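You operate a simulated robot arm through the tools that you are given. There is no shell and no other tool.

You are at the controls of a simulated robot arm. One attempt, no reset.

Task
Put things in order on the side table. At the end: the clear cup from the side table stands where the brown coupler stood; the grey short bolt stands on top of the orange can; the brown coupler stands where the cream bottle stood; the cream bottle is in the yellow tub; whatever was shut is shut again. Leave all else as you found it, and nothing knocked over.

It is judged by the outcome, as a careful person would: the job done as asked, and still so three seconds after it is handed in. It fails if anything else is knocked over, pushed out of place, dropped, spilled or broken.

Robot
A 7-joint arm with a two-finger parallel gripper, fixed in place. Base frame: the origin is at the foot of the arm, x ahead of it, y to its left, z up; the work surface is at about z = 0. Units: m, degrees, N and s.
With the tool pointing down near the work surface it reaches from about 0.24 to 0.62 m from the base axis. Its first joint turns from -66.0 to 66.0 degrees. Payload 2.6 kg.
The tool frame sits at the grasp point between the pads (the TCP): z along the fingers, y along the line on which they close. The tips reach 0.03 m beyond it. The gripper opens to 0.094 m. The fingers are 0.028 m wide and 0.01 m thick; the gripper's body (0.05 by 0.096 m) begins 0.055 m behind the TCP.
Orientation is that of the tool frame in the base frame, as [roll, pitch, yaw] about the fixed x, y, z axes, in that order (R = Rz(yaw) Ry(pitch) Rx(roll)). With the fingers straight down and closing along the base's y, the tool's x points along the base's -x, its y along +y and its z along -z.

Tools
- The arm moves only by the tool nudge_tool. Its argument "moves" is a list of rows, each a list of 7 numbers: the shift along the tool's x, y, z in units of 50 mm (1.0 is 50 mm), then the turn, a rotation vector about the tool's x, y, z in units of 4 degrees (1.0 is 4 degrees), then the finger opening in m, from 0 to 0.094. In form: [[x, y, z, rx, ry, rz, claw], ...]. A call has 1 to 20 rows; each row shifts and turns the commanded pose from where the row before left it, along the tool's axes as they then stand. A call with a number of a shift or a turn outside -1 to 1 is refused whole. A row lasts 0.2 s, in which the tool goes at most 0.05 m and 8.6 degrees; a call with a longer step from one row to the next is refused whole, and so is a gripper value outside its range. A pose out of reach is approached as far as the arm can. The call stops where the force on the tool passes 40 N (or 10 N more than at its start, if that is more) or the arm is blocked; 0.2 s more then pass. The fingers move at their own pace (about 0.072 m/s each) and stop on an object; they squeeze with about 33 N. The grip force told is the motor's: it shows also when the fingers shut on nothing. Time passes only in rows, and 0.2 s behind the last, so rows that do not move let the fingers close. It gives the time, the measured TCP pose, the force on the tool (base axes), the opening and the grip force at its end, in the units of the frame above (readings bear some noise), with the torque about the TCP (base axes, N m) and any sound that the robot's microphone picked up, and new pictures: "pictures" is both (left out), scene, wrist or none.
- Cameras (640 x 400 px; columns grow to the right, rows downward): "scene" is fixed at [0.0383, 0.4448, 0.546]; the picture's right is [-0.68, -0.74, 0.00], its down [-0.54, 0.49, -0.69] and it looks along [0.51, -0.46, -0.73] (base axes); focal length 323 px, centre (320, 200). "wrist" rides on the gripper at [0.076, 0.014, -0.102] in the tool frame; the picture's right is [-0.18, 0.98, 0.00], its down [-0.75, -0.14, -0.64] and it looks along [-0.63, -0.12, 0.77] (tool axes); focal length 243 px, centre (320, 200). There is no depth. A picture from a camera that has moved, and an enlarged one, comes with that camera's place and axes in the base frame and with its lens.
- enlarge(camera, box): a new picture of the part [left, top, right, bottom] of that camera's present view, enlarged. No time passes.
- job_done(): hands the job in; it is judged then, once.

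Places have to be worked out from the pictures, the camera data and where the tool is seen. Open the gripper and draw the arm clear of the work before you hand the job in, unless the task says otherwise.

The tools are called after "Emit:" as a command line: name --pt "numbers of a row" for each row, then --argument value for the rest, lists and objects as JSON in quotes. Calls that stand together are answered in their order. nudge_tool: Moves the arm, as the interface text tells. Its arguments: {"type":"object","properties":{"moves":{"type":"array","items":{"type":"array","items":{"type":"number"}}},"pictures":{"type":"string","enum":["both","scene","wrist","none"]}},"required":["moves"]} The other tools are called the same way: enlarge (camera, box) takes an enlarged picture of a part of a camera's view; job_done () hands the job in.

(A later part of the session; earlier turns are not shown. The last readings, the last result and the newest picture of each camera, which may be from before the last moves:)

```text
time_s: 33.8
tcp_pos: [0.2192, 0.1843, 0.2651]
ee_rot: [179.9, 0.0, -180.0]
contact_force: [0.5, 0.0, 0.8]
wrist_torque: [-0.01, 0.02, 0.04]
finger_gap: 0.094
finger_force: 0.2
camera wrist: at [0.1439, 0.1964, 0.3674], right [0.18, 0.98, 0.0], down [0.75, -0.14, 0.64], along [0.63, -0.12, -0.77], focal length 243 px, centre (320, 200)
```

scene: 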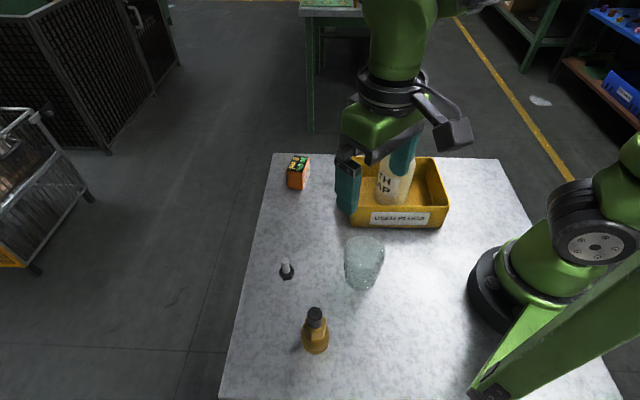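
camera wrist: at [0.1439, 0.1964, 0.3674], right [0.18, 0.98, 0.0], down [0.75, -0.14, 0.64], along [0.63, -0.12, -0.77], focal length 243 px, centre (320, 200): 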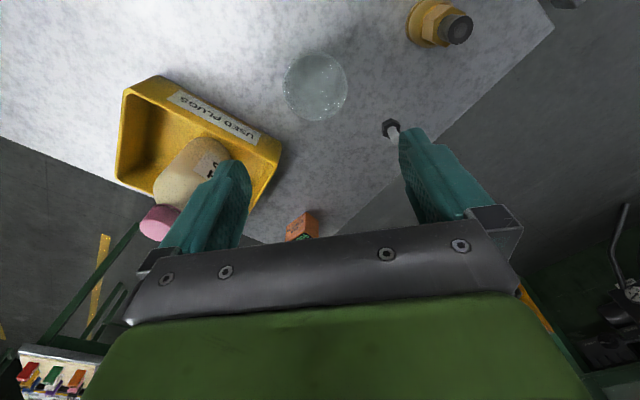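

Emit:
enlarge --camera "wrist" --box '[265, 35, 365, 135]'

Emit:
enlarge --camera "scene" --box '[325, 225, 405, 300]'

Emit:
enlarge --camera "scene" --box '[270, 250, 350, 360]'

```text
4.00 times, centred on (315, 85) of wrist
camera zoom: at [0.1439, 0.1964, 0.3674], right [0.18, 0.98, 0.0], down [0.75, -0.14, 0.64], along [0.63, -0.12, -0.77], focal length 970 px, centre (340, 660)
```

zoom: 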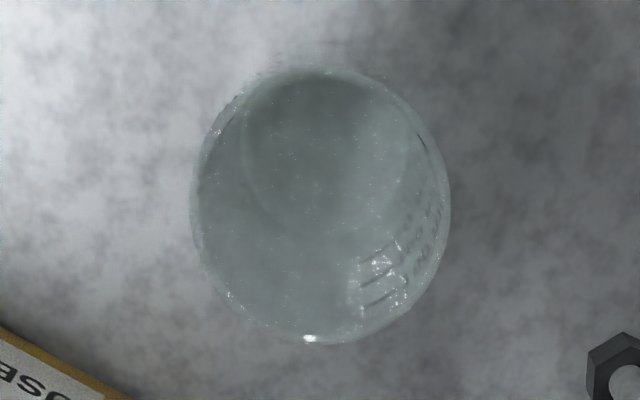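

```text
5.33 times, centred on (365, 262) of scene
camera zoom: at [0.0383, 0.4448, 0.546], right [-0.68, -0.74, 0.0], down [-0.54, 0.49, -0.69], along [0.51, -0.46, -0.73], focal length 1723 px, centre (80, -133)
```

zoom: 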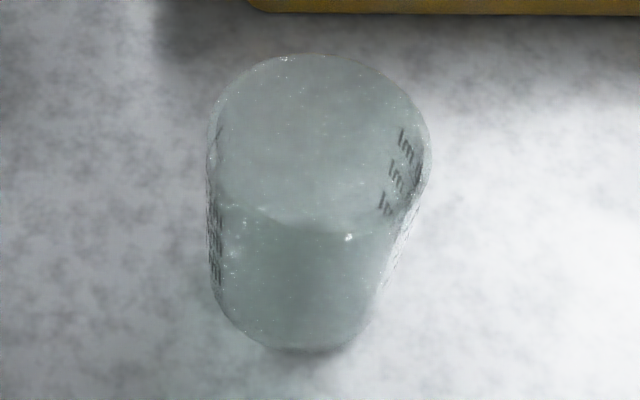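

```text
3.64 times, centred on (310, 305) of scene
camera zoom: at [0.0383, 0.4448, 0.546], right [-0.68, -0.74, 0.0], down [-0.54, 0.49, -0.69], along [0.51, -0.46, -0.73], focal length 1175 px, centre (356, -182)
```

zoom: 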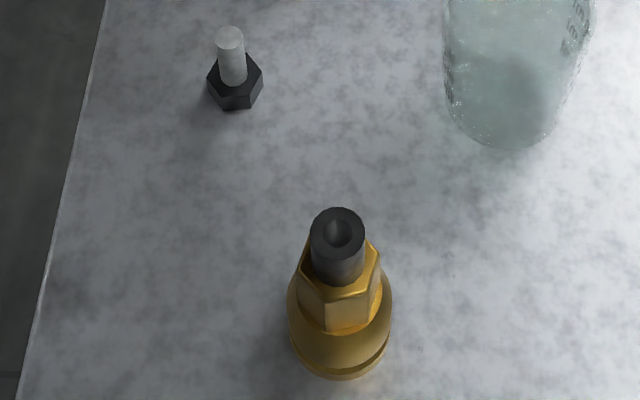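

The cup is a clear, tapered measuring cup: rim about 72 mm across at z≈0.083, centred near (0.217, 0.177). I'll centre with the fingers fully open and come down to just above the rim to check the clearance.

Emit:
nudge_tool --pt "0.04 -0.12 0.3 0 0 0 0.094" --pt "0 0 0.7 0 0 0 0.094" --pt "0 0 0.7 0 0 0 0.094" --pt "0 0 0.5 0 0 0 0.094" --pt "0 0 0.3 0 0 0 0.094" --pt "0 0 0 0 0 0 0.094"

```text
time_s: 35.2
tcp_pos: [0.2171, 0.1756, 0.1399]
ee_rot: [-180.0, -0.1, -179.9]
contact_force: [-0.5, 0.7, -0.2]
wrist_torque: [-0.04, -0.01, -0.03]
finger_gap: 0.0939
finger_force: 0.1
camera wrist: at [0.1416, 0.1899, 0.2421], right [0.18, 0.98, 0.0], down [0.75, -0.14, 0.64], along [0.63, -0.12, -0.77], focal length 243 px, centre (320, 200)
```

scene: 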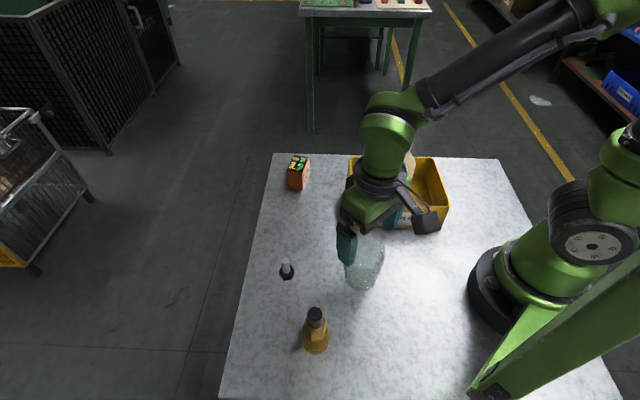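
wrist: 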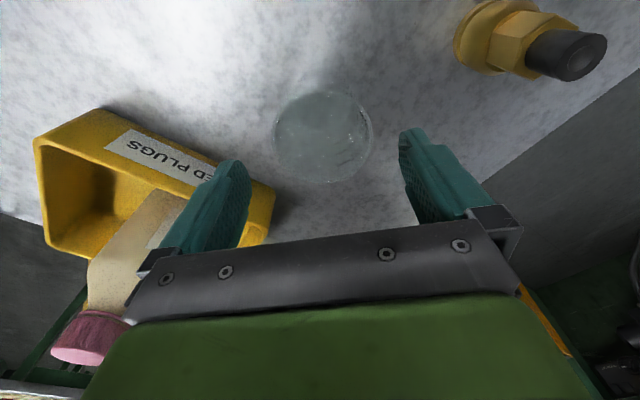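

The rim is centred to within about 2 mm, with roughly 11 mm clearance per side. I'll lower so the fingers flank the upper cup wall.

Emit:
nudge_tool --pt "0 0.035 0.2 0 0 0 0.094" --pt "0 0 0.4 0 0 0 0.094" --pt "0 0 0.4 0 0 0 0.094" --pt "0 0 0.3 0 0 0 0.094" --pt "0 0 0.15 0 0 0 0.094" --pt "0 0 0 0 0 0 0.094"

```text
time_s: 36.6
tcp_pos: [0.2176, 0.1772, 0.0672]
ee_rot: [-180.0, 0.0, 180.0]
contact_force: [-1.1, 0.1, 0.3]
wrist_torque: [-0.03, -0.01, -0.03]
finger_gap: 0.0941
finger_force: 0.0
camera wrist: at [0.1423, 0.1907, 0.1694], right [0.18, 0.98, 0.0], down [0.75, -0.14, 0.64], along [0.63, -0.12, -0.77], focal length 243 px, centre (320, 200)
```

scene: 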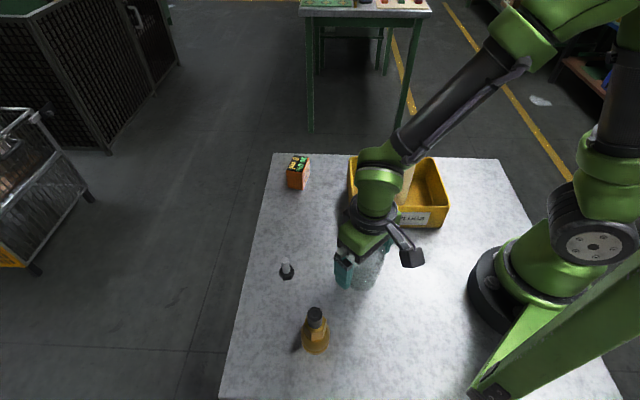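
wrist: 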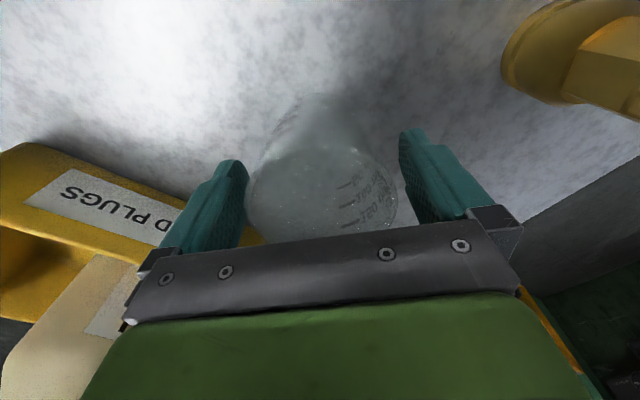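

The cup is centred between the fingers. I'll close gradually and watch the gap and force.

Emit:
nudge_tool --pt "0 0 0 0 0 0 0.085" --pt "0 0 0 0 0 0 0.076" --pt "0 0 0 0 0 0 0.072" --pt "0 0 0 0 0 0 0.069" --pt "0 0 0 0 0 0 0.069"

```text
time_s: 37.8
tcp_pos: [0.2178, 0.178, 0.0683]
ee_rot: [179.9, 0.0, 180.0]
contact_force: [0.1, -0.3, 0.4]
wrist_torque: [-0.05, -0.02, 0.0]
finger_gap: 0.0726
finger_force: 33.4
camera wrist: at [0.1424, 0.1908, 0.1697], right [0.18, 0.98, 0.0], down [0.75, -0.14, 0.64], along [0.63, -0.12, -0.77], focal length 243 px, centre (320, 200)
```

scene: 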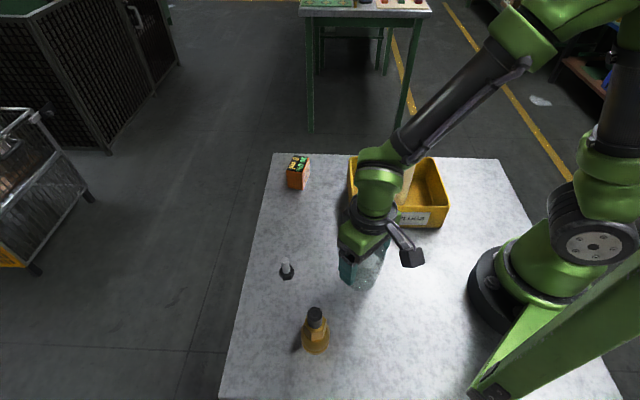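
wrist: 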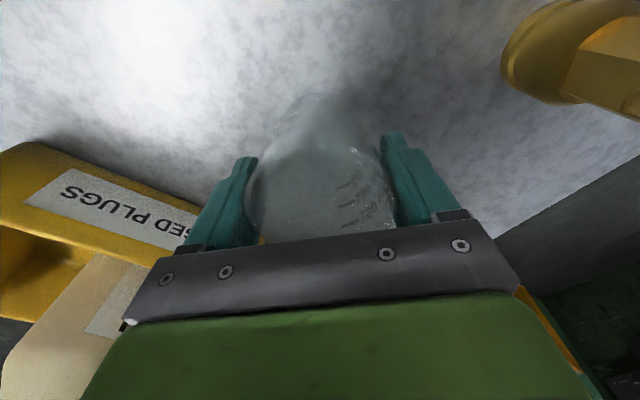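

The cup is held at 72.6 mm without disturbance. I'll lift slowly and check it stays level.

Emit:
nudge_tool --pt "0 0 -0.05 0 0 0 0.068" --pt "0 0 -0.1 0 0 0 0.068" --pt "0 0 -0.2 0 0 0 0.068" --pt "0 0 -0.25 0 0 0 0.068" --pt "0 0 -0.2 0 0 0 0.068" --pt "0 0 -0.1 0 0 0 0.068" --pt "0 0 0 0 0 0 0.068"

```text
time_s: 39.4
tcp_pos: [0.2162, 0.1775, 0.1124]
ee_rot: [180.0, 0.0, -179.9]
contact_force: [0.3, -0.2, -0.7]
wrist_torque: [-0.04, 0.02, -0.03]
finger_gap: 0.0726
finger_force: 32.3
camera wrist: at [0.1418, 0.191, 0.2155], right [0.18, 0.98, 0.0], down [0.75, -0.14, 0.64], along [0.63, -0.12, -0.77], focal length 243 px, centre (320, 200)
```

scene: 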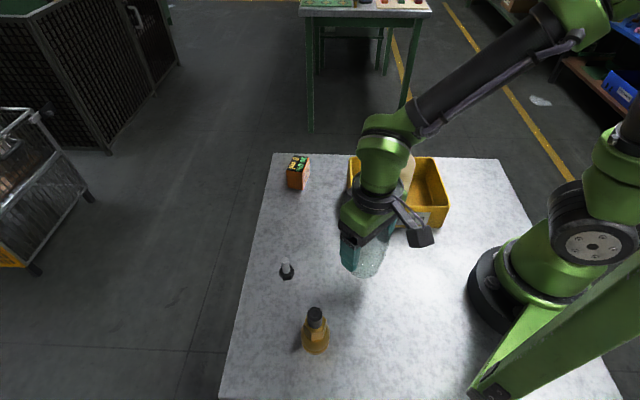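
wrist: 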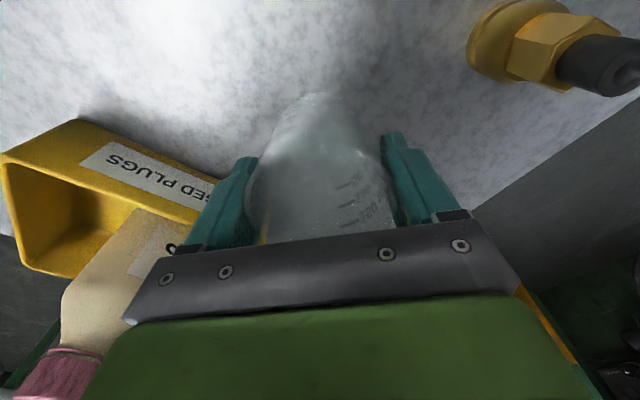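

The cup hangs level. I'll raise a bit more and carry it slowly along +x to the coupler's old place at about (0.417, 0.176).

Emit:
nudge_tool --pt "0 0 -0.15 0 0 0 0.068" --pt "0 0 -0.3 0 0 0 0.068" --pt "0 0 -0.3 0 0 0 0.068" --pt "0 0 -0.15 0 0 0 0.068" --pt "-0.15 0 0 0 0 0 0.068" --pt "-0.3 0 0 0 0 0 0.068" --pt "-0.45 0 0 0 0 0 0.068" --pt "-0.5 0 0 0 0 0 0.068" --pt "-0.5 0 0 0 0 0 0.068" --pt "-0.5 0 0 0 0 0 0.068" --pt "-0.5 0 0 0 0 0 0.068" --pt "-0.45 -0.02 0 0 0 0 0.068" --pt "-0.3 0 0 0 0 0 0.068" --pt "-0.2 0 0 0 0 0 0.068" --pt "-0.15 0 0 0 0 0 0.068" --pt "0 0 0 0 0 0 0.068" --pt "0 0 0 0 0 0 0.068"

```text
time_s: 43.0
tcp_pos: [0.4169, 0.1769, 0.1575]
ee_rot: [-180.0, 0.0, -179.9]
contact_force: [-0.2, 0.2, -0.1]
wrist_torque: [0.03, 0.02, 0.01]
finger_gap: 0.0724
finger_force: 32.8
camera wrist: at [0.3413, 0.1905, 0.2611], right [0.18, 0.98, 0.0], down [0.75, -0.14, 0.64], along [0.63, -0.12, -0.77], focal length 243 px, centre (320, 200)
```

scene: 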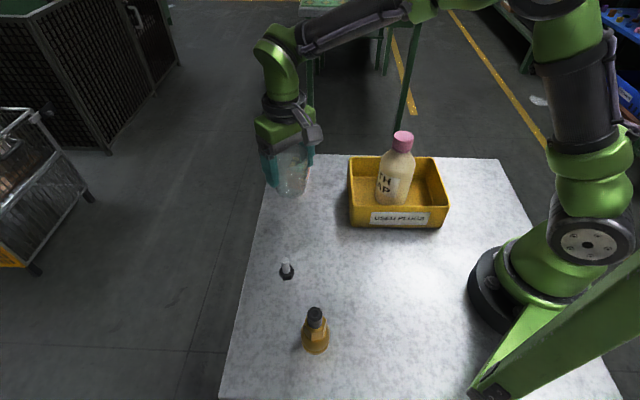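
wrist: 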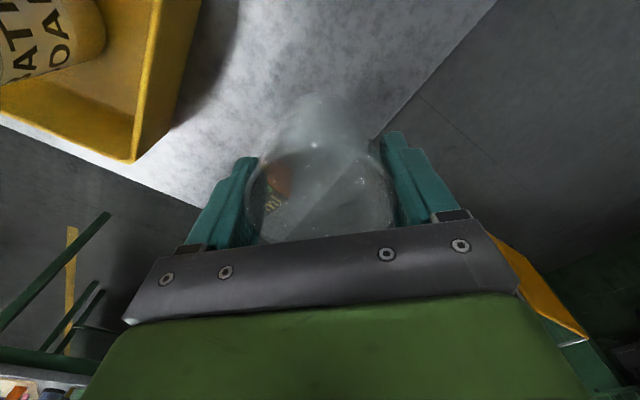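

The cup is over its target at (0.417, 0.177). I'll lower it, slowing near the table.

Emit:
nudge_tool --pt "0 0 0.2 0 0 0 0.068" --pt "0 0 0.4 0 0 0 0.068" --pt "0 0 0.45 0 0 0 0.068" --pt "0 0 0.35 0 0 0 0.068" --pt "0 0 0.15 0 0 0 0.068" --pt "0 0 0.1 0 0 0 0.068" --pt "0 0 0 0 0 0 0.068"

Emit:
nudge_tool --pt "0 0 0.05 0 0 0 0.068" --pt "0 0 0 0 0 0 0.068" --pictures "none"

```text
time_s: 44.6
tcp_pos: [0.4181, 0.1762, 0.0755]
ee_rot: [-179.9, 0.1, 180.0]
contact_force: [0.7, 0.3, -0.6]
wrist_torque: [0.04, 0.01, 0.01]
finger_gap: 0.0722
finger_force: 33.1
camera wrist: at [0.3422, 0.1899, 0.1764], right [0.18, 0.98, 0.0], down [0.75, -0.14, 0.64], along [0.63, -0.12, -0.77], focal length 243 px, centre (320, 200)
```

scene: 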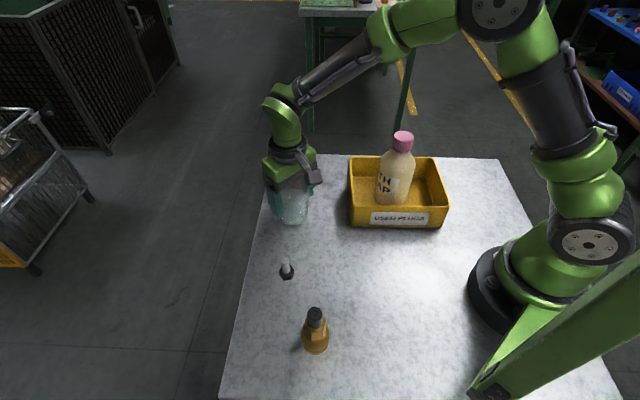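
wrist: 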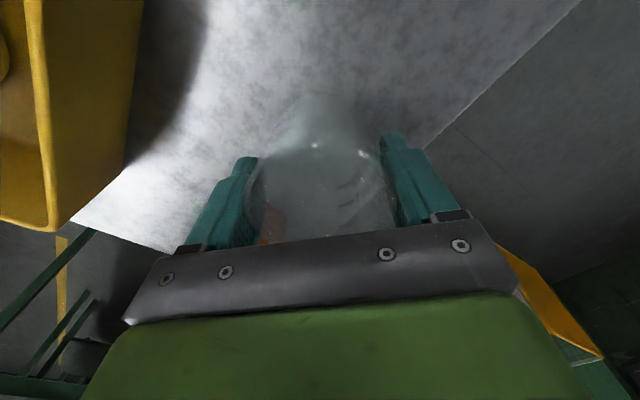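

```text
time_s: 45.2
tcp_pos: [0.4177, 0.1759, 0.0723]
ee_rot: [180.0, 0.0, -180.0]
contact_force: [0.5, 0.1, -0.6]
wrist_torque: [-0.02, -0.02, 0.01]
finger_gap: 0.0724
finger_force: 33.2
```

There's no contact at z=0.072. I'll continue in 1–1.5 mm steps.

Emit:
nudge_tool --pt "0 0 0.03 0 0 0 0.068" --pt "0 0 0 0 0 0 0.068" --pictures "none"

Emit:
nudge_tool --pt "0 0 0.02 0 0 0 0.068" --pt "0 0 0 0 0 0 0.068" --pictures "none"

```text
time_s: 45.8
tcp_pos: [0.4163, 0.1758, 0.07]
ee_rot: [-179.9, -0.1, 180.0]
contact_force: [0.1, -0.6, -1.1]
wrist_torque: [0.02, 0.01, -0.03]
finger_gap: 0.072
finger_force: 32.8
```

```text
time_s: 46.4
tcp_pos: [0.4178, 0.1762, 0.0708]
ee_rot: [-180.0, 0.0, 180.0]
contact_force: [0.1, -0.4, -0.2]
wrist_torque: [0.0, -0.03, 0.0]
finger_gap: 0.0719
finger_force: 33.1
```

Still no contact; I'll lower another millimetre or two.

Emit:
nudge_tool --pt "0 0 0.02 0 0 0 0.068" --pt "0 0 0 0 0 0 0.068" --pictures "none"

Emit:
nudge_tool --pt "0 0 0.02 0 0 0 0.068" --pt "0 0 0 0 0 0 0.068" --pictures "scene"

```text
time_s: 47.0
tcp_pos: [0.4174, 0.1765, 0.0702]
ee_rot: [-180.0, 0.0, 179.9]
contact_force: [-1.0, -0.5, -0.6]
wrist_torque: [0.01, 0.03, 0.01]
finger_gap: 0.0724
finger_force: 32.8
```

```text
time_s: 47.6
tcp_pos: [0.4177, 0.1743, 0.067]
ee_rot: [180.0, 0.0, 180.0]
contact_force: [0.2, 0.0, -2.1]
wrist_torque: [0.0, 0.02, -0.03]
finger_gap: 0.0721
finger_force: 32.9
```

scene: 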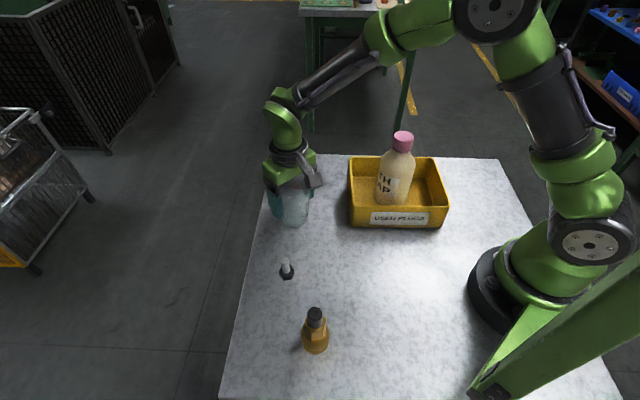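

By the commanded sums I am about 0.5 mm above the height where the cup stood. I'll continue with finer steps.

Emit:
nudge_tool --pt "0 0 0.012 0 0 0 0.068" --pt "0 0 0 0 0 0 0.068" --pictures "none"

Emit:
nudge_tool --pt "0 0 0.012 0 0 0 0.068" --pt "0 0 0 0 0 0 0.068" --pictures "none"

```text
time_s: 48.2
tcp_pos: [0.419, 0.1759, 0.0674]
ee_rot: [180.0, 0.0, -180.0]
contact_force: [-0.7, 0.7, 0.0]
wrist_torque: [0.0, 0.0, 0.0]
finger_gap: 0.0721
finger_force: 33.0
```

```text
time_s: 48.8
tcp_pos: [0.4166, 0.1757, 0.0669]
ee_rot: [180.0, 0.1, 180.0]
contact_force: [-0.5, -0.7, 3.6]
wrist_torque: [-0.04, 0.11, 0.02]
finger_gap: 0.072
finger_force: 33.2
```

Contact shows at 3.6 N, so the cup is on the table. I'll open fully and rise straight up.

Emit:
nudge_tool --pt "0 0 0 0 0 0 0.074" --pt "0 0 0 0 0 0 0.08" --pt "0 0 0 0 0 0 0.094" --pt "0 0 0 0 0 0 0.094" --pt "0 0 -0.2 0 0 0 0.094" --pt "0 0 -0.4 0 0 0 0.094" --pt "0 0 -0.7 0 0 0 0.094" --pt "0 0 -0.9 0 0 0 0.094" --pt "0 0 -0.9 0 0 0 0.094" --pt "0 0 -0.4 0 0 0 0.094" --pt "0 0 0 0 0 0 0.094"

```text
time_s: 51.2
tcp_pos: [0.4176, 0.1747, 0.2432]
ee_rot: [179.9, -0.1, 180.0]
contact_force: [-0.5, -0.7, -0.4]
wrist_torque: [-0.01, 0.0, -0.03]
finger_gap: 0.0938
finger_force: 0.1
camera wrist: at [0.3414, 0.1891, 0.3452], right [0.18, 0.98, 0.0], down [0.75, -0.14, 0.64], along [0.63, -0.12, -0.77], focal length 243 px, centre (320, 200)
```

scene: 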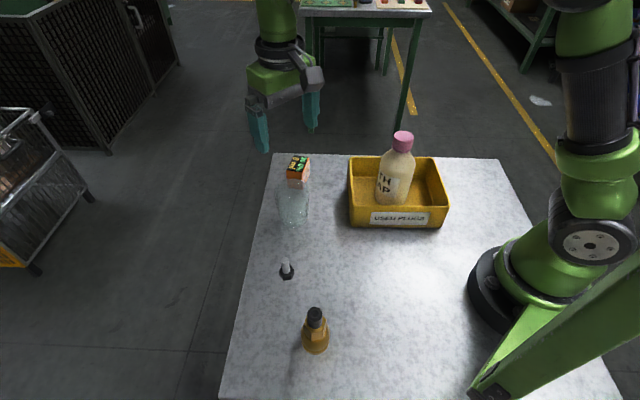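
wrist: 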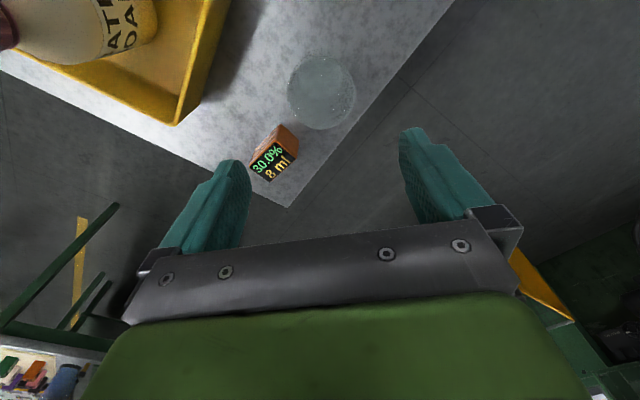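

The cup stands in the coupler's old place. Now I'll measure the orange block's top closely, since the bolt goes there.

Emit:
enlarge --camera "wrist" --box '[230, 100, 330, 220]'

Emit:
enlarge --camera "scene" --box '[265, 145, 335, 235]'

Emit:
enlarge --camera "scene" --box '[265, 245, 315, 295]'

```text
3.33 times, centred on (280, 160) of wrist
camera zoom: at [0.3414, 0.1891, 0.3452], right [0.18, 0.98, 0.0], down [0.75, -0.14, 0.64], along [0.63, -0.12, -0.77], focal length 809 px, centre (453, 333)
```

zoom: 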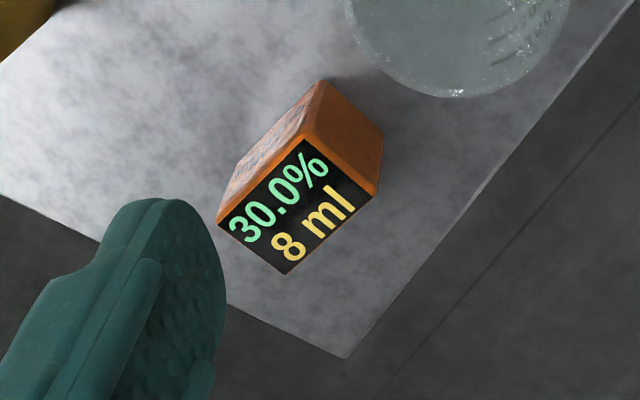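

```text
4.44 times, centred on (300, 190) of scene
camera zoom: at [0.0383, 0.4448, 0.546], right [-0.68, -0.74, 0.0], down [-0.54, 0.49, -0.69], along [0.51, -0.46, -0.73], focal length 1436 px, centre (409, 244)
```

zoom: 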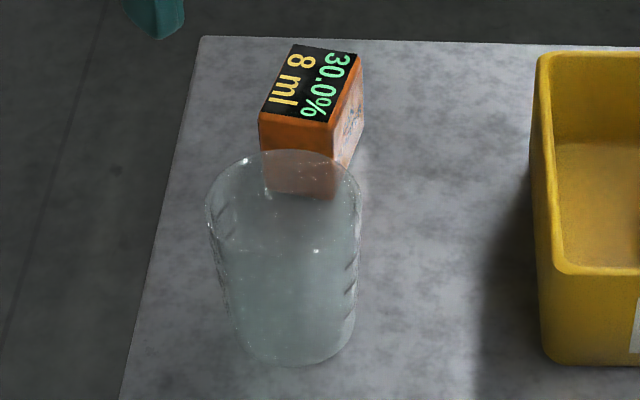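

```text
8.00 times, centred on (290, 270) of scene
camera zoom: at [0.0383, 0.4448, 0.546], right [-0.68, -0.74, 0.0], down [-0.54, 0.49, -0.69], along [0.51, -0.46, -0.73], focal length 2585 px, centre (560, -360)
```

zoom: 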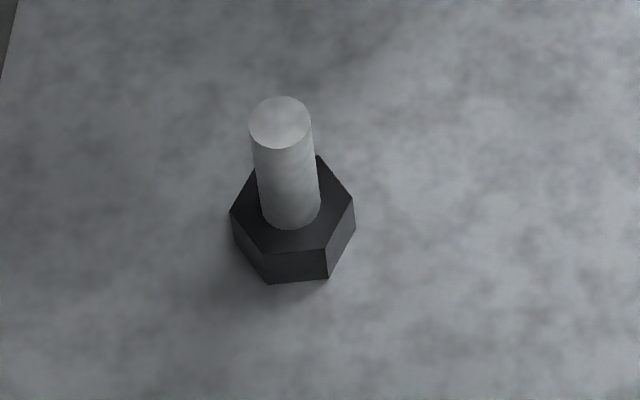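

The block's top is about 56 × 36 mm at z≈0.055, centred near (0.5015, 0.092). The bolt stands on its hex head near (0.3165, 0.275), about 50 mm tall with a 14 mm shank; I'll go over it now.

Emit:
nudge_tool --pt "0.25 0.25 0 0 0 0 0.094" --pt "0.5 0.5 0 0 0 0 0.08" --pt "0.5 0.5 0 0 0 0 0.06" --pt "0.5 0.5 0.3 0 0 0 0.05" --pt "0.27 0.25 0.6 0 0 0 0.05" --pt "0 0 0.7 0 0 0 0.05" --pt "0 0 0.4 0 0 0 0.05" --pt "0 0 0 0 0 0 0.05"

```text
time_s: 53.0
tcp_pos: [0.3166, 0.276, 0.1413]
ee_rot: [-180.0, 0.0, -180.0]
contact_force: [0.3, 0.4, 0.4]
wrist_torque: [0.01, -0.02, 0.0]
finger_gap: 0.0499
finger_force: 0.1
camera wrist: at [0.2411, 0.2899, 0.244], right [0.18, 0.98, 0.0], down [0.75, -0.14, 0.64], along [0.63, -0.12, -0.77], focal length 243 px, centre (320, 200)
```

scene: 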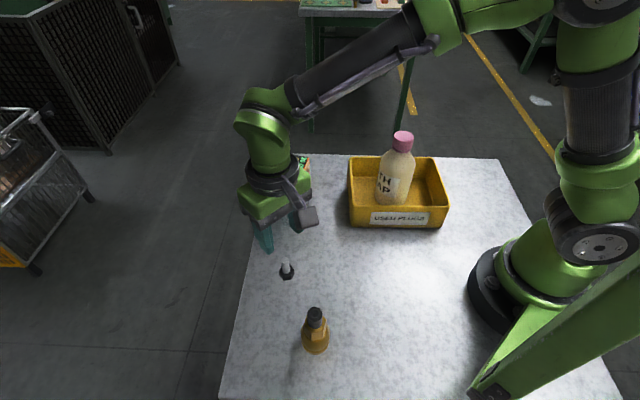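
wrist: 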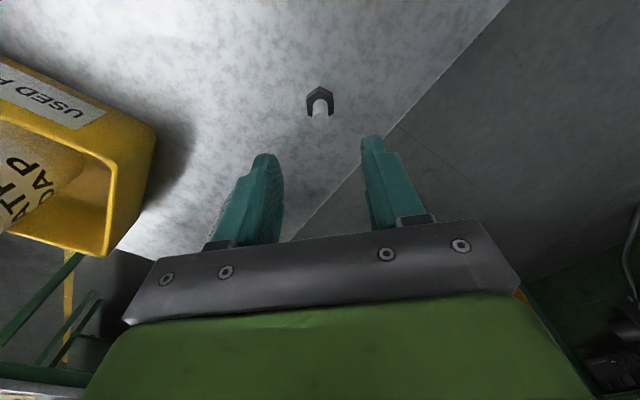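

Emit:
enlarge --camera "wrist" --box '[270, 70, 370, 140]'

```text
5.71 times, centred on (320, 105) of wrist
camera zoom: at [0.2411, 0.2899, 0.244], right [0.18, 0.98, 0.0], down [0.75, -0.14, 0.64], along [0.63, -0.12, -0.77], focal length 1386 px, centre (320, 743)
```

zoom: 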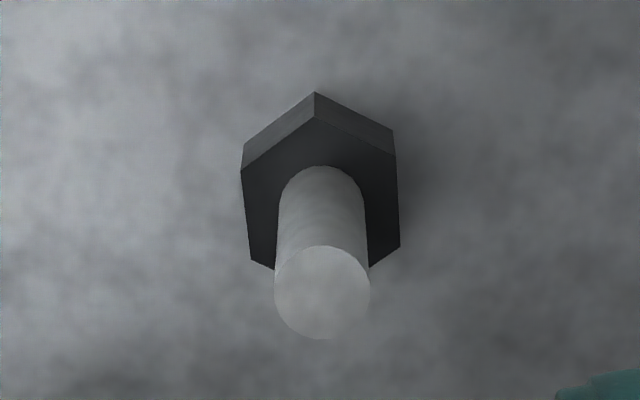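

The bolt is centred to within about a millimetre: shank top at z≈0.050, head top at z≈0.015. I'll lower so the tips stop just above the head.

Emit:
nudge_tool --pt "-0.014 0 0.3 0 0 0 0.05" --pt "0 0 0.5 0 0 0 0.05" --pt "0 0 0.5 0 0 0 0.05" --pt "0 0 0.35 0 0 0 0.05" --pt "0 0 0.17 0 0 0 0.05" --pt "0 0 0 0 0 0 0.05"

```text
time_s: 54.4
tcp_pos: [0.3181, 0.2756, 0.0495]
ee_rot: [-180.0, 0.0, 179.9]
contact_force: [0.3, 0.7, -0.3]
wrist_torque: [0.01, 0.01, 0.02]
finger_gap: 0.05
finger_force: 0.1
camera wrist: at [0.2427, 0.29, 0.1514], right [0.18, 0.98, 0.0], down [0.75, -0.14, 0.64], along [0.63, -0.12, -0.77], focal length 243 px, centre (320, 200)
```

scene: 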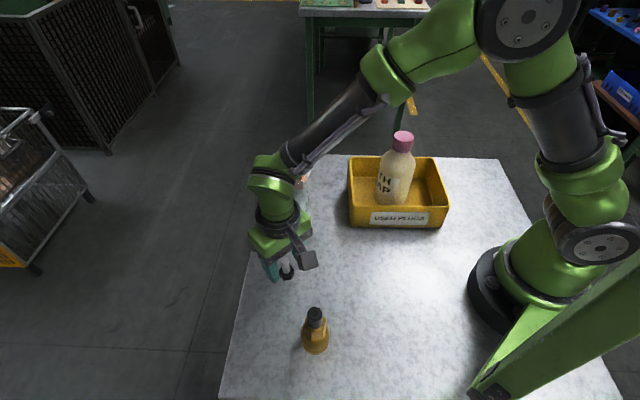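
wrist: 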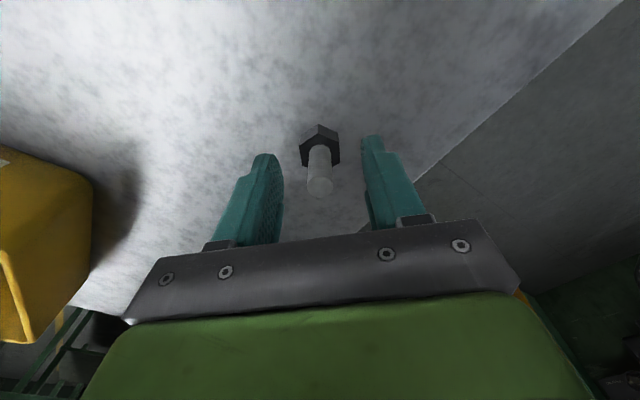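

The shank sits between the fingers just above the head. I'll close on it.

Emit:
nudge_tool --pt "0 0 0 0 0 0 0.035" --pt "0 0 0 0 0 0 0.022" --pt "0 0 0 0 0 0 0.012" --pt "0 0 0 0 0 0 0.005" --pt "0 0 0 0 0 0 0.005" --pt "0 0 0 0 0 0 0.005"

```text
time_s: 55.8
tcp_pos: [0.3185, 0.2763, 0.0494]
ee_rot: [180.0, 0.0, 180.0]
contact_force: [-0.4, -0.3, 0.4]
wrist_torque: [0.01, -0.01, -0.03]
finger_gap: 0.0123
finger_force: 33.1
camera wrist: at [0.2428, 0.2899, 0.1515], right [0.18, 0.98, 0.0], down [0.75, -0.14, 0.64], along [0.63, -0.12, -0.77], focal length 243 px, centre (320, 200)
```

scene: 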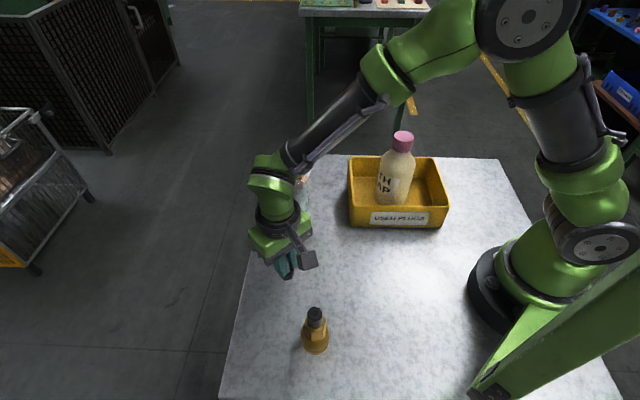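
wrist: 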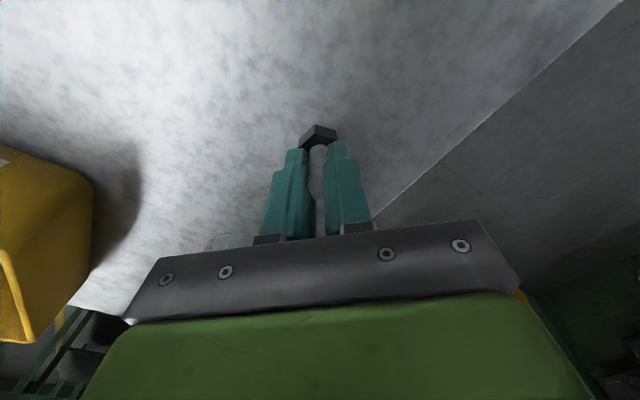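

The bolt is gripped at 12.3 mm. I'll lift it straight up well above cup height first.

Emit:
nudge_tool --pt "0 0 -0.1 0 0 0 0.005" --pt "0 0 -0.3 0 0 0 0.005" --pt "0 0 -0.6 0 0 0 0.005" --pt "0 0 -0.8 0 0 0 0.005" --pt "0 0 -0.8 0 0 0 0.005" --pt "0 0 -0.5 0 0 0 0.005" --pt "0 0 -0.2 0 0 0 0.005" --pt "0 0 0 0 0 0 0.005"

```text
time_s: 57.6
tcp_pos: [0.3161, 0.2742, 0.217]
ee_rot: [-179.9, -0.1, -179.9]
contact_force: [-0.9, -0.7, -0.4]
wrist_torque: [0.0, -0.03, 0.01]
finger_gap: 0.0125
finger_force: 33.5
camera wrist: at [0.2408, 0.2888, 0.3196], right [0.18, 0.98, 0.0], down [0.75, -0.14, 0.64], along [0.63, -0.12, -0.77], focal length 243 px, centre (320, 200)
```

scene: 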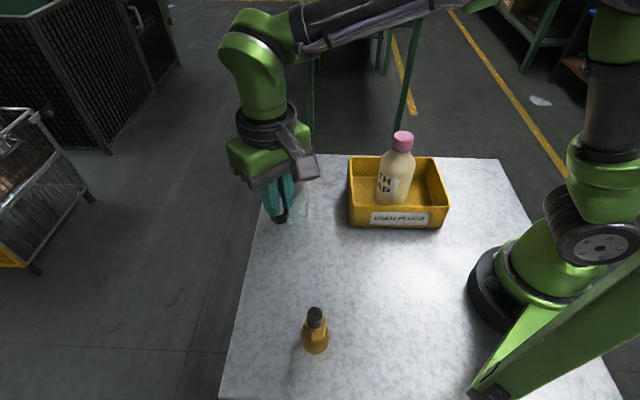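
wrist: 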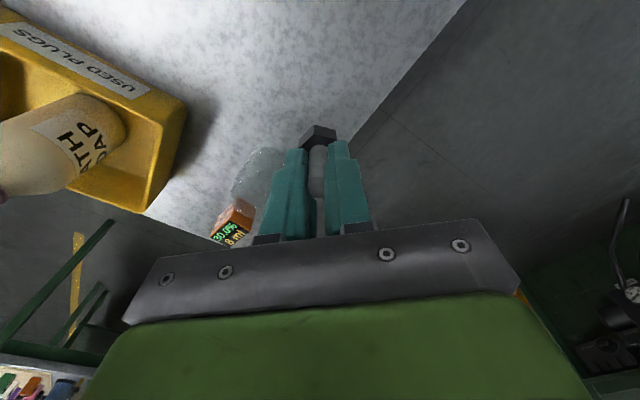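

The bolt is held upright. I'll move over the block at (0.5015, 0.092), passing well above the cup.

Emit:
nudge_tool --pt "-0.212 -0.212 0 0 0 0 0.005" --pt "-0.424 -0.424 0 0 0 0 0.005" --pt "-0.565 -0.565 0 0 0 0 0.005" --pt "-0.565 -0.565 0 0 0 0 0.005" --pt "-0.565 -0.565 0 0 0 0 0.005" --pt "-0.565 -0.565 0 0 0 0 0.005" --pt "-0.424 -0.424 0 0 0 0 0.005" --pt "-0.212 -0.212 0 0 0 0 0.005" --pt "-0.148 -0.141 0 0 0 0 0.005" --pt "0 0 0 0 0 0 0.005"

```text
time_s: 59.8
tcp_pos: [0.501, 0.0916, 0.216]
ee_rot: [-180.0, 0.0, -179.9]
contact_force: [0.6, -0.6, -0.2]
wrist_torque: [-0.02, 0.0, -0.01]
finger_gap: 0.0124
finger_force: 33.2
camera wrist: at [0.4253, 0.1057, 0.3186], right [0.18, 0.98, 0.0], down [0.75, -0.14, 0.64], along [0.63, -0.12, -0.77], focal length 243 px, centre (320, 200)
```

scene: 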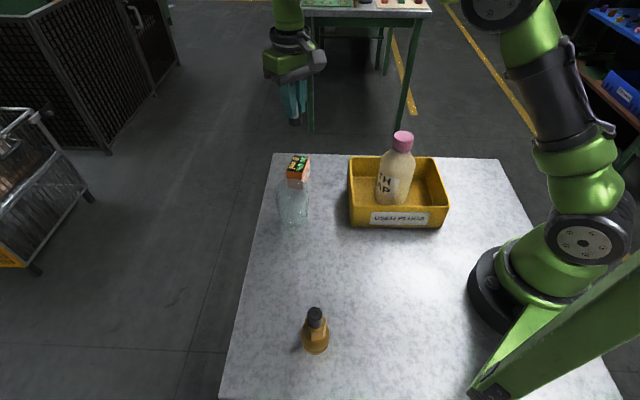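
wrist: 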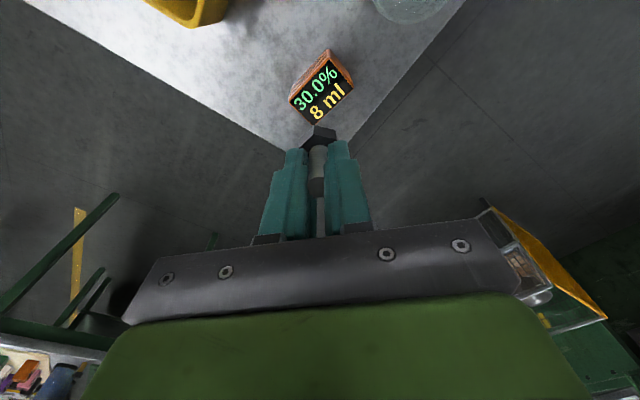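

Now I'll enlarge the wrist view to measure the block top against the tool axis.

Emit:
enlarge --camera "wrist" --box '[260, 40, 380, 160]'

Emit:
enlarge --camera "scene" --box '[255, 90, 335, 200]'

```text
3.33 times, centred on (320, 100) of wrist
camera zoom: at [0.4253, 0.1057, 0.3186], right [0.18, 0.98, 0.0], down [0.75, -0.14, 0.64], along [0.63, -0.12, -0.77], focal length 809 px, centre (320, 533)
```

zoom: 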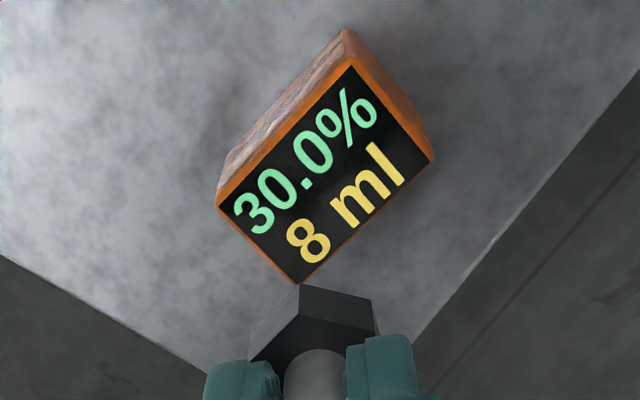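

```text
3.64 times, centred on (295, 145) of scene
camera zoom: at [0.0383, 0.4448, 0.546], right [-0.68, -0.74, 0.0], down [-0.54, 0.49, -0.69], along [0.51, -0.46, -0.73], focal length 1175 px, centre (411, 400)
```

zoom: 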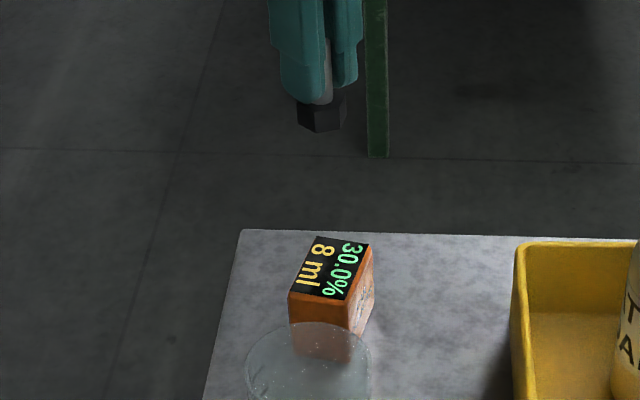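

The block's top centre re-measures to (0.502, 0.092) at z≈0.055, within a millimetre of the tool. I'll lower to about 1 cm above it.

Emit:
nudge_tool --pt "-0.02 0 0.3 0 0 0 0.005" --pt "0 0 0.5 0 0 0 0.005" --pt "0 0 0.5 0 0 0 0.005" --pt "0 0 0.4 0 0 0 0.005" --pt "0 0 0.25 0 0 0 0.005" --pt "0 0 0 0 0 0 0.005"

```text
time_s: 61.2
tcp_pos: [0.504, 0.094, 0.1194]
ee_rot: [-179.9, 0.0, -179.9]
contact_force: [0.3, 0.2, -0.6]
wrist_torque: [-0.02, -0.06, 0.03]
finger_gap: 0.0122
finger_force: 33.3
camera wrist: at [0.4277, 0.1074, 0.2214], right [0.18, 0.98, 0.0], down [0.75, -0.14, 0.64], along [0.63, -0.12, -0.77], focal length 243 px, centre (320, 200)
```

scene: 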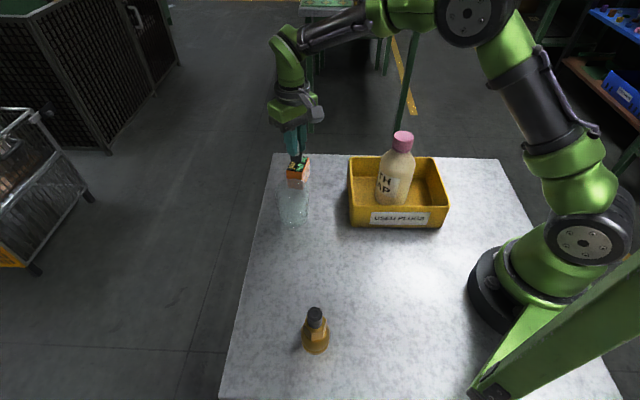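
wrist: 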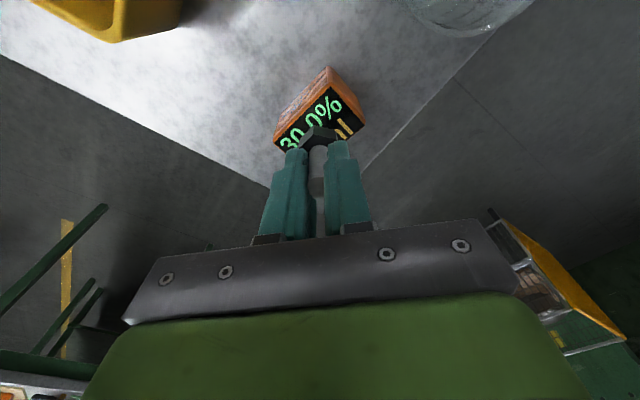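

Emit:
enlarge --camera "wrist" --box '[260, 50, 380, 170]'

Emit:
enlarge --camera "scene" --box '[265, 115, 335, 195]'

```text
3.33 times, centred on (320, 110) of wrist
camera zoom: at [0.4277, 0.1074, 0.2214], right [0.18, 0.98, 0.0], down [0.75, -0.14, 0.64], along [0.63, -0.12, -0.77], focal length 809 px, centre (320, 500)
```

zoom: 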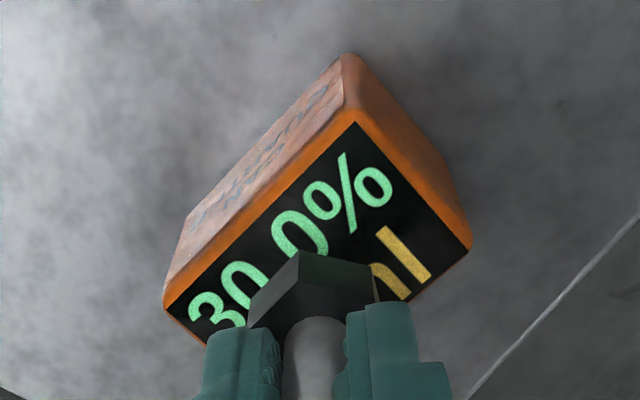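

```text
5.00 times, centred on (300, 155) of scene
camera zoom: at [0.0383, 0.4448, 0.546], right [-0.68, -0.74, 0.0], down [-0.54, 0.49, -0.69], along [0.51, -0.46, -0.73], focal length 1616 px, centre (420, 425)
```

zoom: 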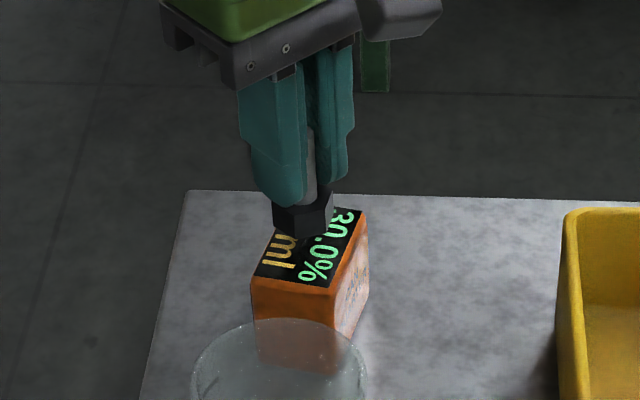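

The bolt head is over the middle of the block's top, within about 1.5 mm. I'll make a tiny correction and lower slowly towards contact near z≈0.1045.

Emit:
nudge_tool --pt "0.01 -0.02 0.06 0 0 0 0.005" --pt "0 0 0.06 0 0 0 0.005" --pt "0 0 0.04 0 0 0 0.005" --pt "0 0 0 0 0 0 0.005"

Emit:
nudge_tool --pt "0 0 0.03 0 0 0 0.005" --pt "0 0 0 0 0 0 0.005" --pictures "none"

```text
time_s: 62.2
tcp_pos: [0.5032, 0.0917, 0.1113]
ee_rot: [-180.0, 0.1, -179.9]
contact_force: [-0.3, -0.3, -0.9]
wrist_torque: [-0.04, -0.04, 0.01]
finger_gap: 0.0123
finger_force: 32.9
camera wrist: at [0.4273, 0.1052, 0.213], right [0.18, 0.98, 0.0], down [0.75, -0.14, 0.64], along [0.63, -0.12, -0.77], focal length 243 px, centre (320, 200)
```

scene: 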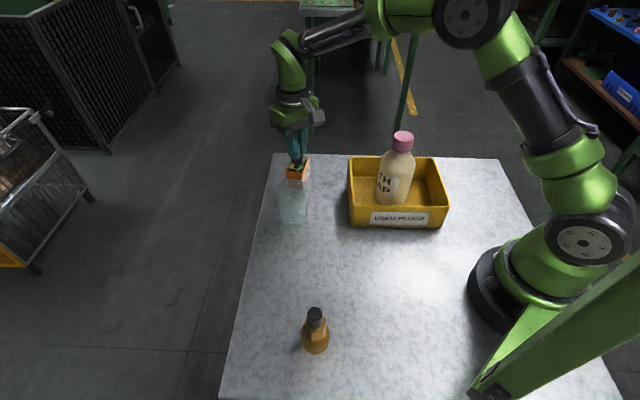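
wrist: 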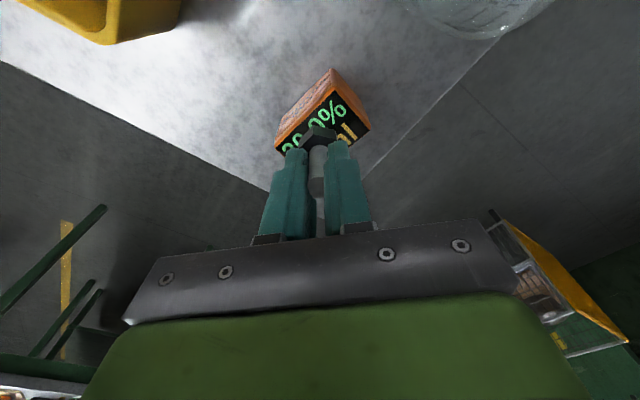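

```text
time_s: 62.8
tcp_pos: [0.503, 0.0913, 0.1096]
ee_rot: [-180.0, 0.0, 180.0]
contact_force: [0.5, -0.1, -1.3]
wrist_torque: [0.01, -0.03, -0.05]
finger_gap: 0.0122
finger_force: 32.7
```

There's no contact yet at z≈0.109; I'll go down in 1.5 mm steps.

Emit:
nudge_tool --pt "0 0 0.03 0 0 0 0.005" --pt "0 0 0 0 0 0 0.005" --pictures "none"

Emit:
nudge_tool --pt "0 0 0.02 0 0 0 0.005" --pt "0 0 0 0 0 0 0.005" --pictures "wrist"

```text
time_s: 63.4
tcp_pos: [0.5017, 0.0907, 0.108]
ee_rot: [-180.0, 0.1, -180.0]
contact_force: [0.0, -0.2, -0.7]
wrist_torque: [0.01, 0.0, -0.02]
finger_gap: 0.0125
finger_force: 33.0
```

```text
time_s: 64.0
tcp_pos: [0.5024, 0.0919, 0.1071]
ee_rot: [-179.9, 0.0, -179.8]
contact_force: [0.6, 0.3, -0.3]
wrist_torque: [0.02, -0.02, 0.01]
finger_gap: 0.0119
finger_force: 33.3
camera wrist: at [0.4263, 0.1053, 0.2089], right [0.18, 0.98, 0.0], down [0.75, -0.14, 0.64], along [0.63, -0.12, -0.77], focal length 243 px, centre (320, 200)
```

wrist: 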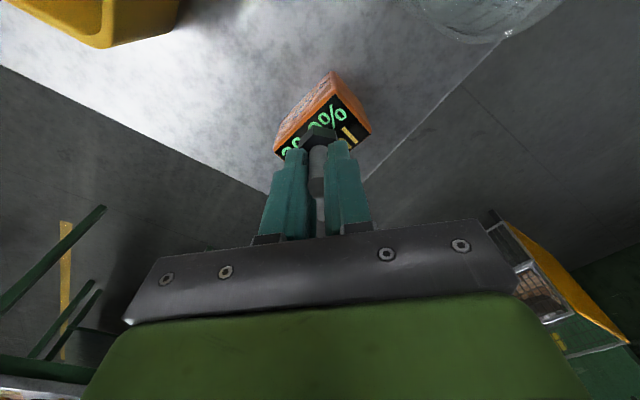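

Still free at z≈0.107, with the bolt over the block's middle. I'll continue in 1 mm steps until I feel contact.

Emit:
nudge_tool --pt "0 0 0.02 0 0 0 0.005" --pt "0 0 0 0 0 0 0.005" --pictures "none"

Emit:
nudge_tool --pt "0 0 0.015 0 0 0 0.005" --pt "0 0 0 0 0 0 0.005" --pictures "none"

```text
time_s: 64.6
tcp_pos: [0.5012, 0.0905, 0.1047]
ee_rot: [180.0, -0.1, -180.0]
contact_force: [0.2, -0.8, -0.8]
wrist_torque: [-0.02, 0.01, 0.05]
finger_gap: 0.0124
finger_force: 33.3
```

```text
time_s: 65.2
tcp_pos: [0.5015, 0.0916, 0.1052]
ee_rot: [180.0, 0.1, 180.0]
contact_force: [0.6, 0.1, 1.3]
wrist_torque: [0.0, 0.02, -0.01]
finger_gap: 0.0124
finger_force: 33.5
```

The force turned slightly positive (1.3 N), perhaps first contact. I'll take one more half-millimetre step to confirm.

Emit:
nudge_tool --pt "0 0 0.01 0 0 0 0.005" --pt "0 0 0 0 0 0 0.005" --pictures "both"

Emit:
enlarge --camera "wrist" --box '[260, 60, 390, 190]'

Emit:
enlarge --camera "scene" --box '[265, 115, 335, 195]'

```text
time_s: 65.8
tcp_pos: [0.5021, 0.0905, 0.105]
ee_rot: [-179.8, 0.1, 180.0]
contact_force: [-3.8, -0.2, 8.7]
wrist_torque: [-0.01, 0.17, 0.03]
finger_gap: 0.0121
finger_force: 32.9
camera wrist: at [0.4266, 0.1051, 0.2074], right [0.18, 0.98, 0.0], down [0.75, -0.14, 0.64], along [0.63, -0.12, -0.77], focal length 243 px, centre (320, 200)
```

scene: 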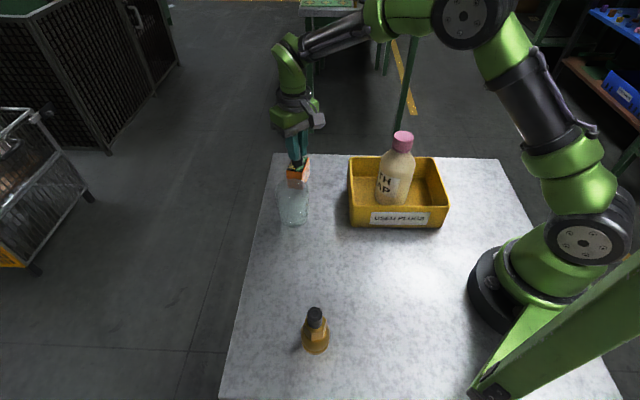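
wrist: 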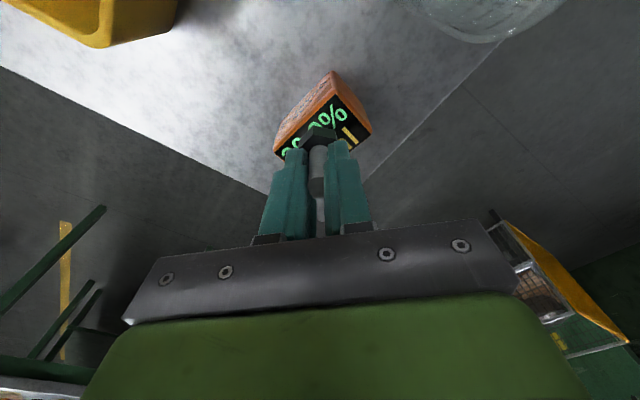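

```text
3.08 times, centred on (325, 125) of wrist
camera zoom: at [0.4266, 0.1051, 0.2074], right [0.18, 0.98, 0.0], down [0.75, -0.14, 0.64], along [0.63, -0.12, -0.77], focal length 746 px, centre (305, 431)
```

zoom: 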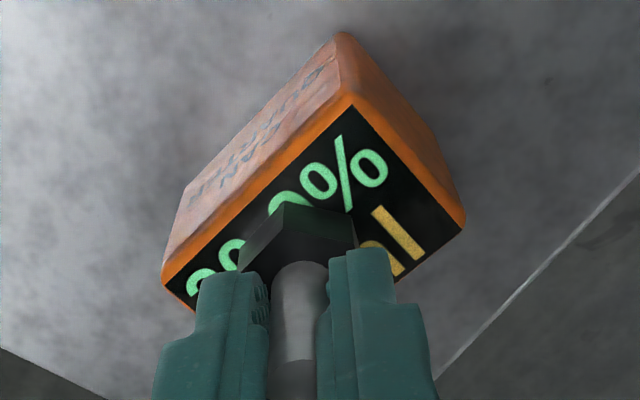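

```text
5.00 times, centred on (300, 155) of scene
camera zoom: at [0.0382, 0.4448, 0.5461], right [-0.68, -0.74, 0.0], down [-0.54, 0.49, -0.69], along [0.51, -0.46, -0.73], focal length 1616 px, centre (420, 425)
```

zoom: 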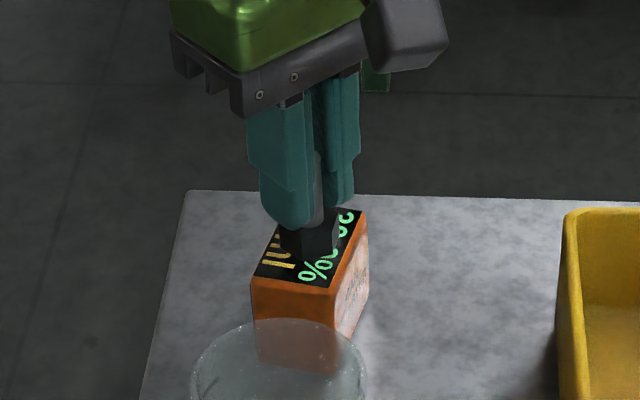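

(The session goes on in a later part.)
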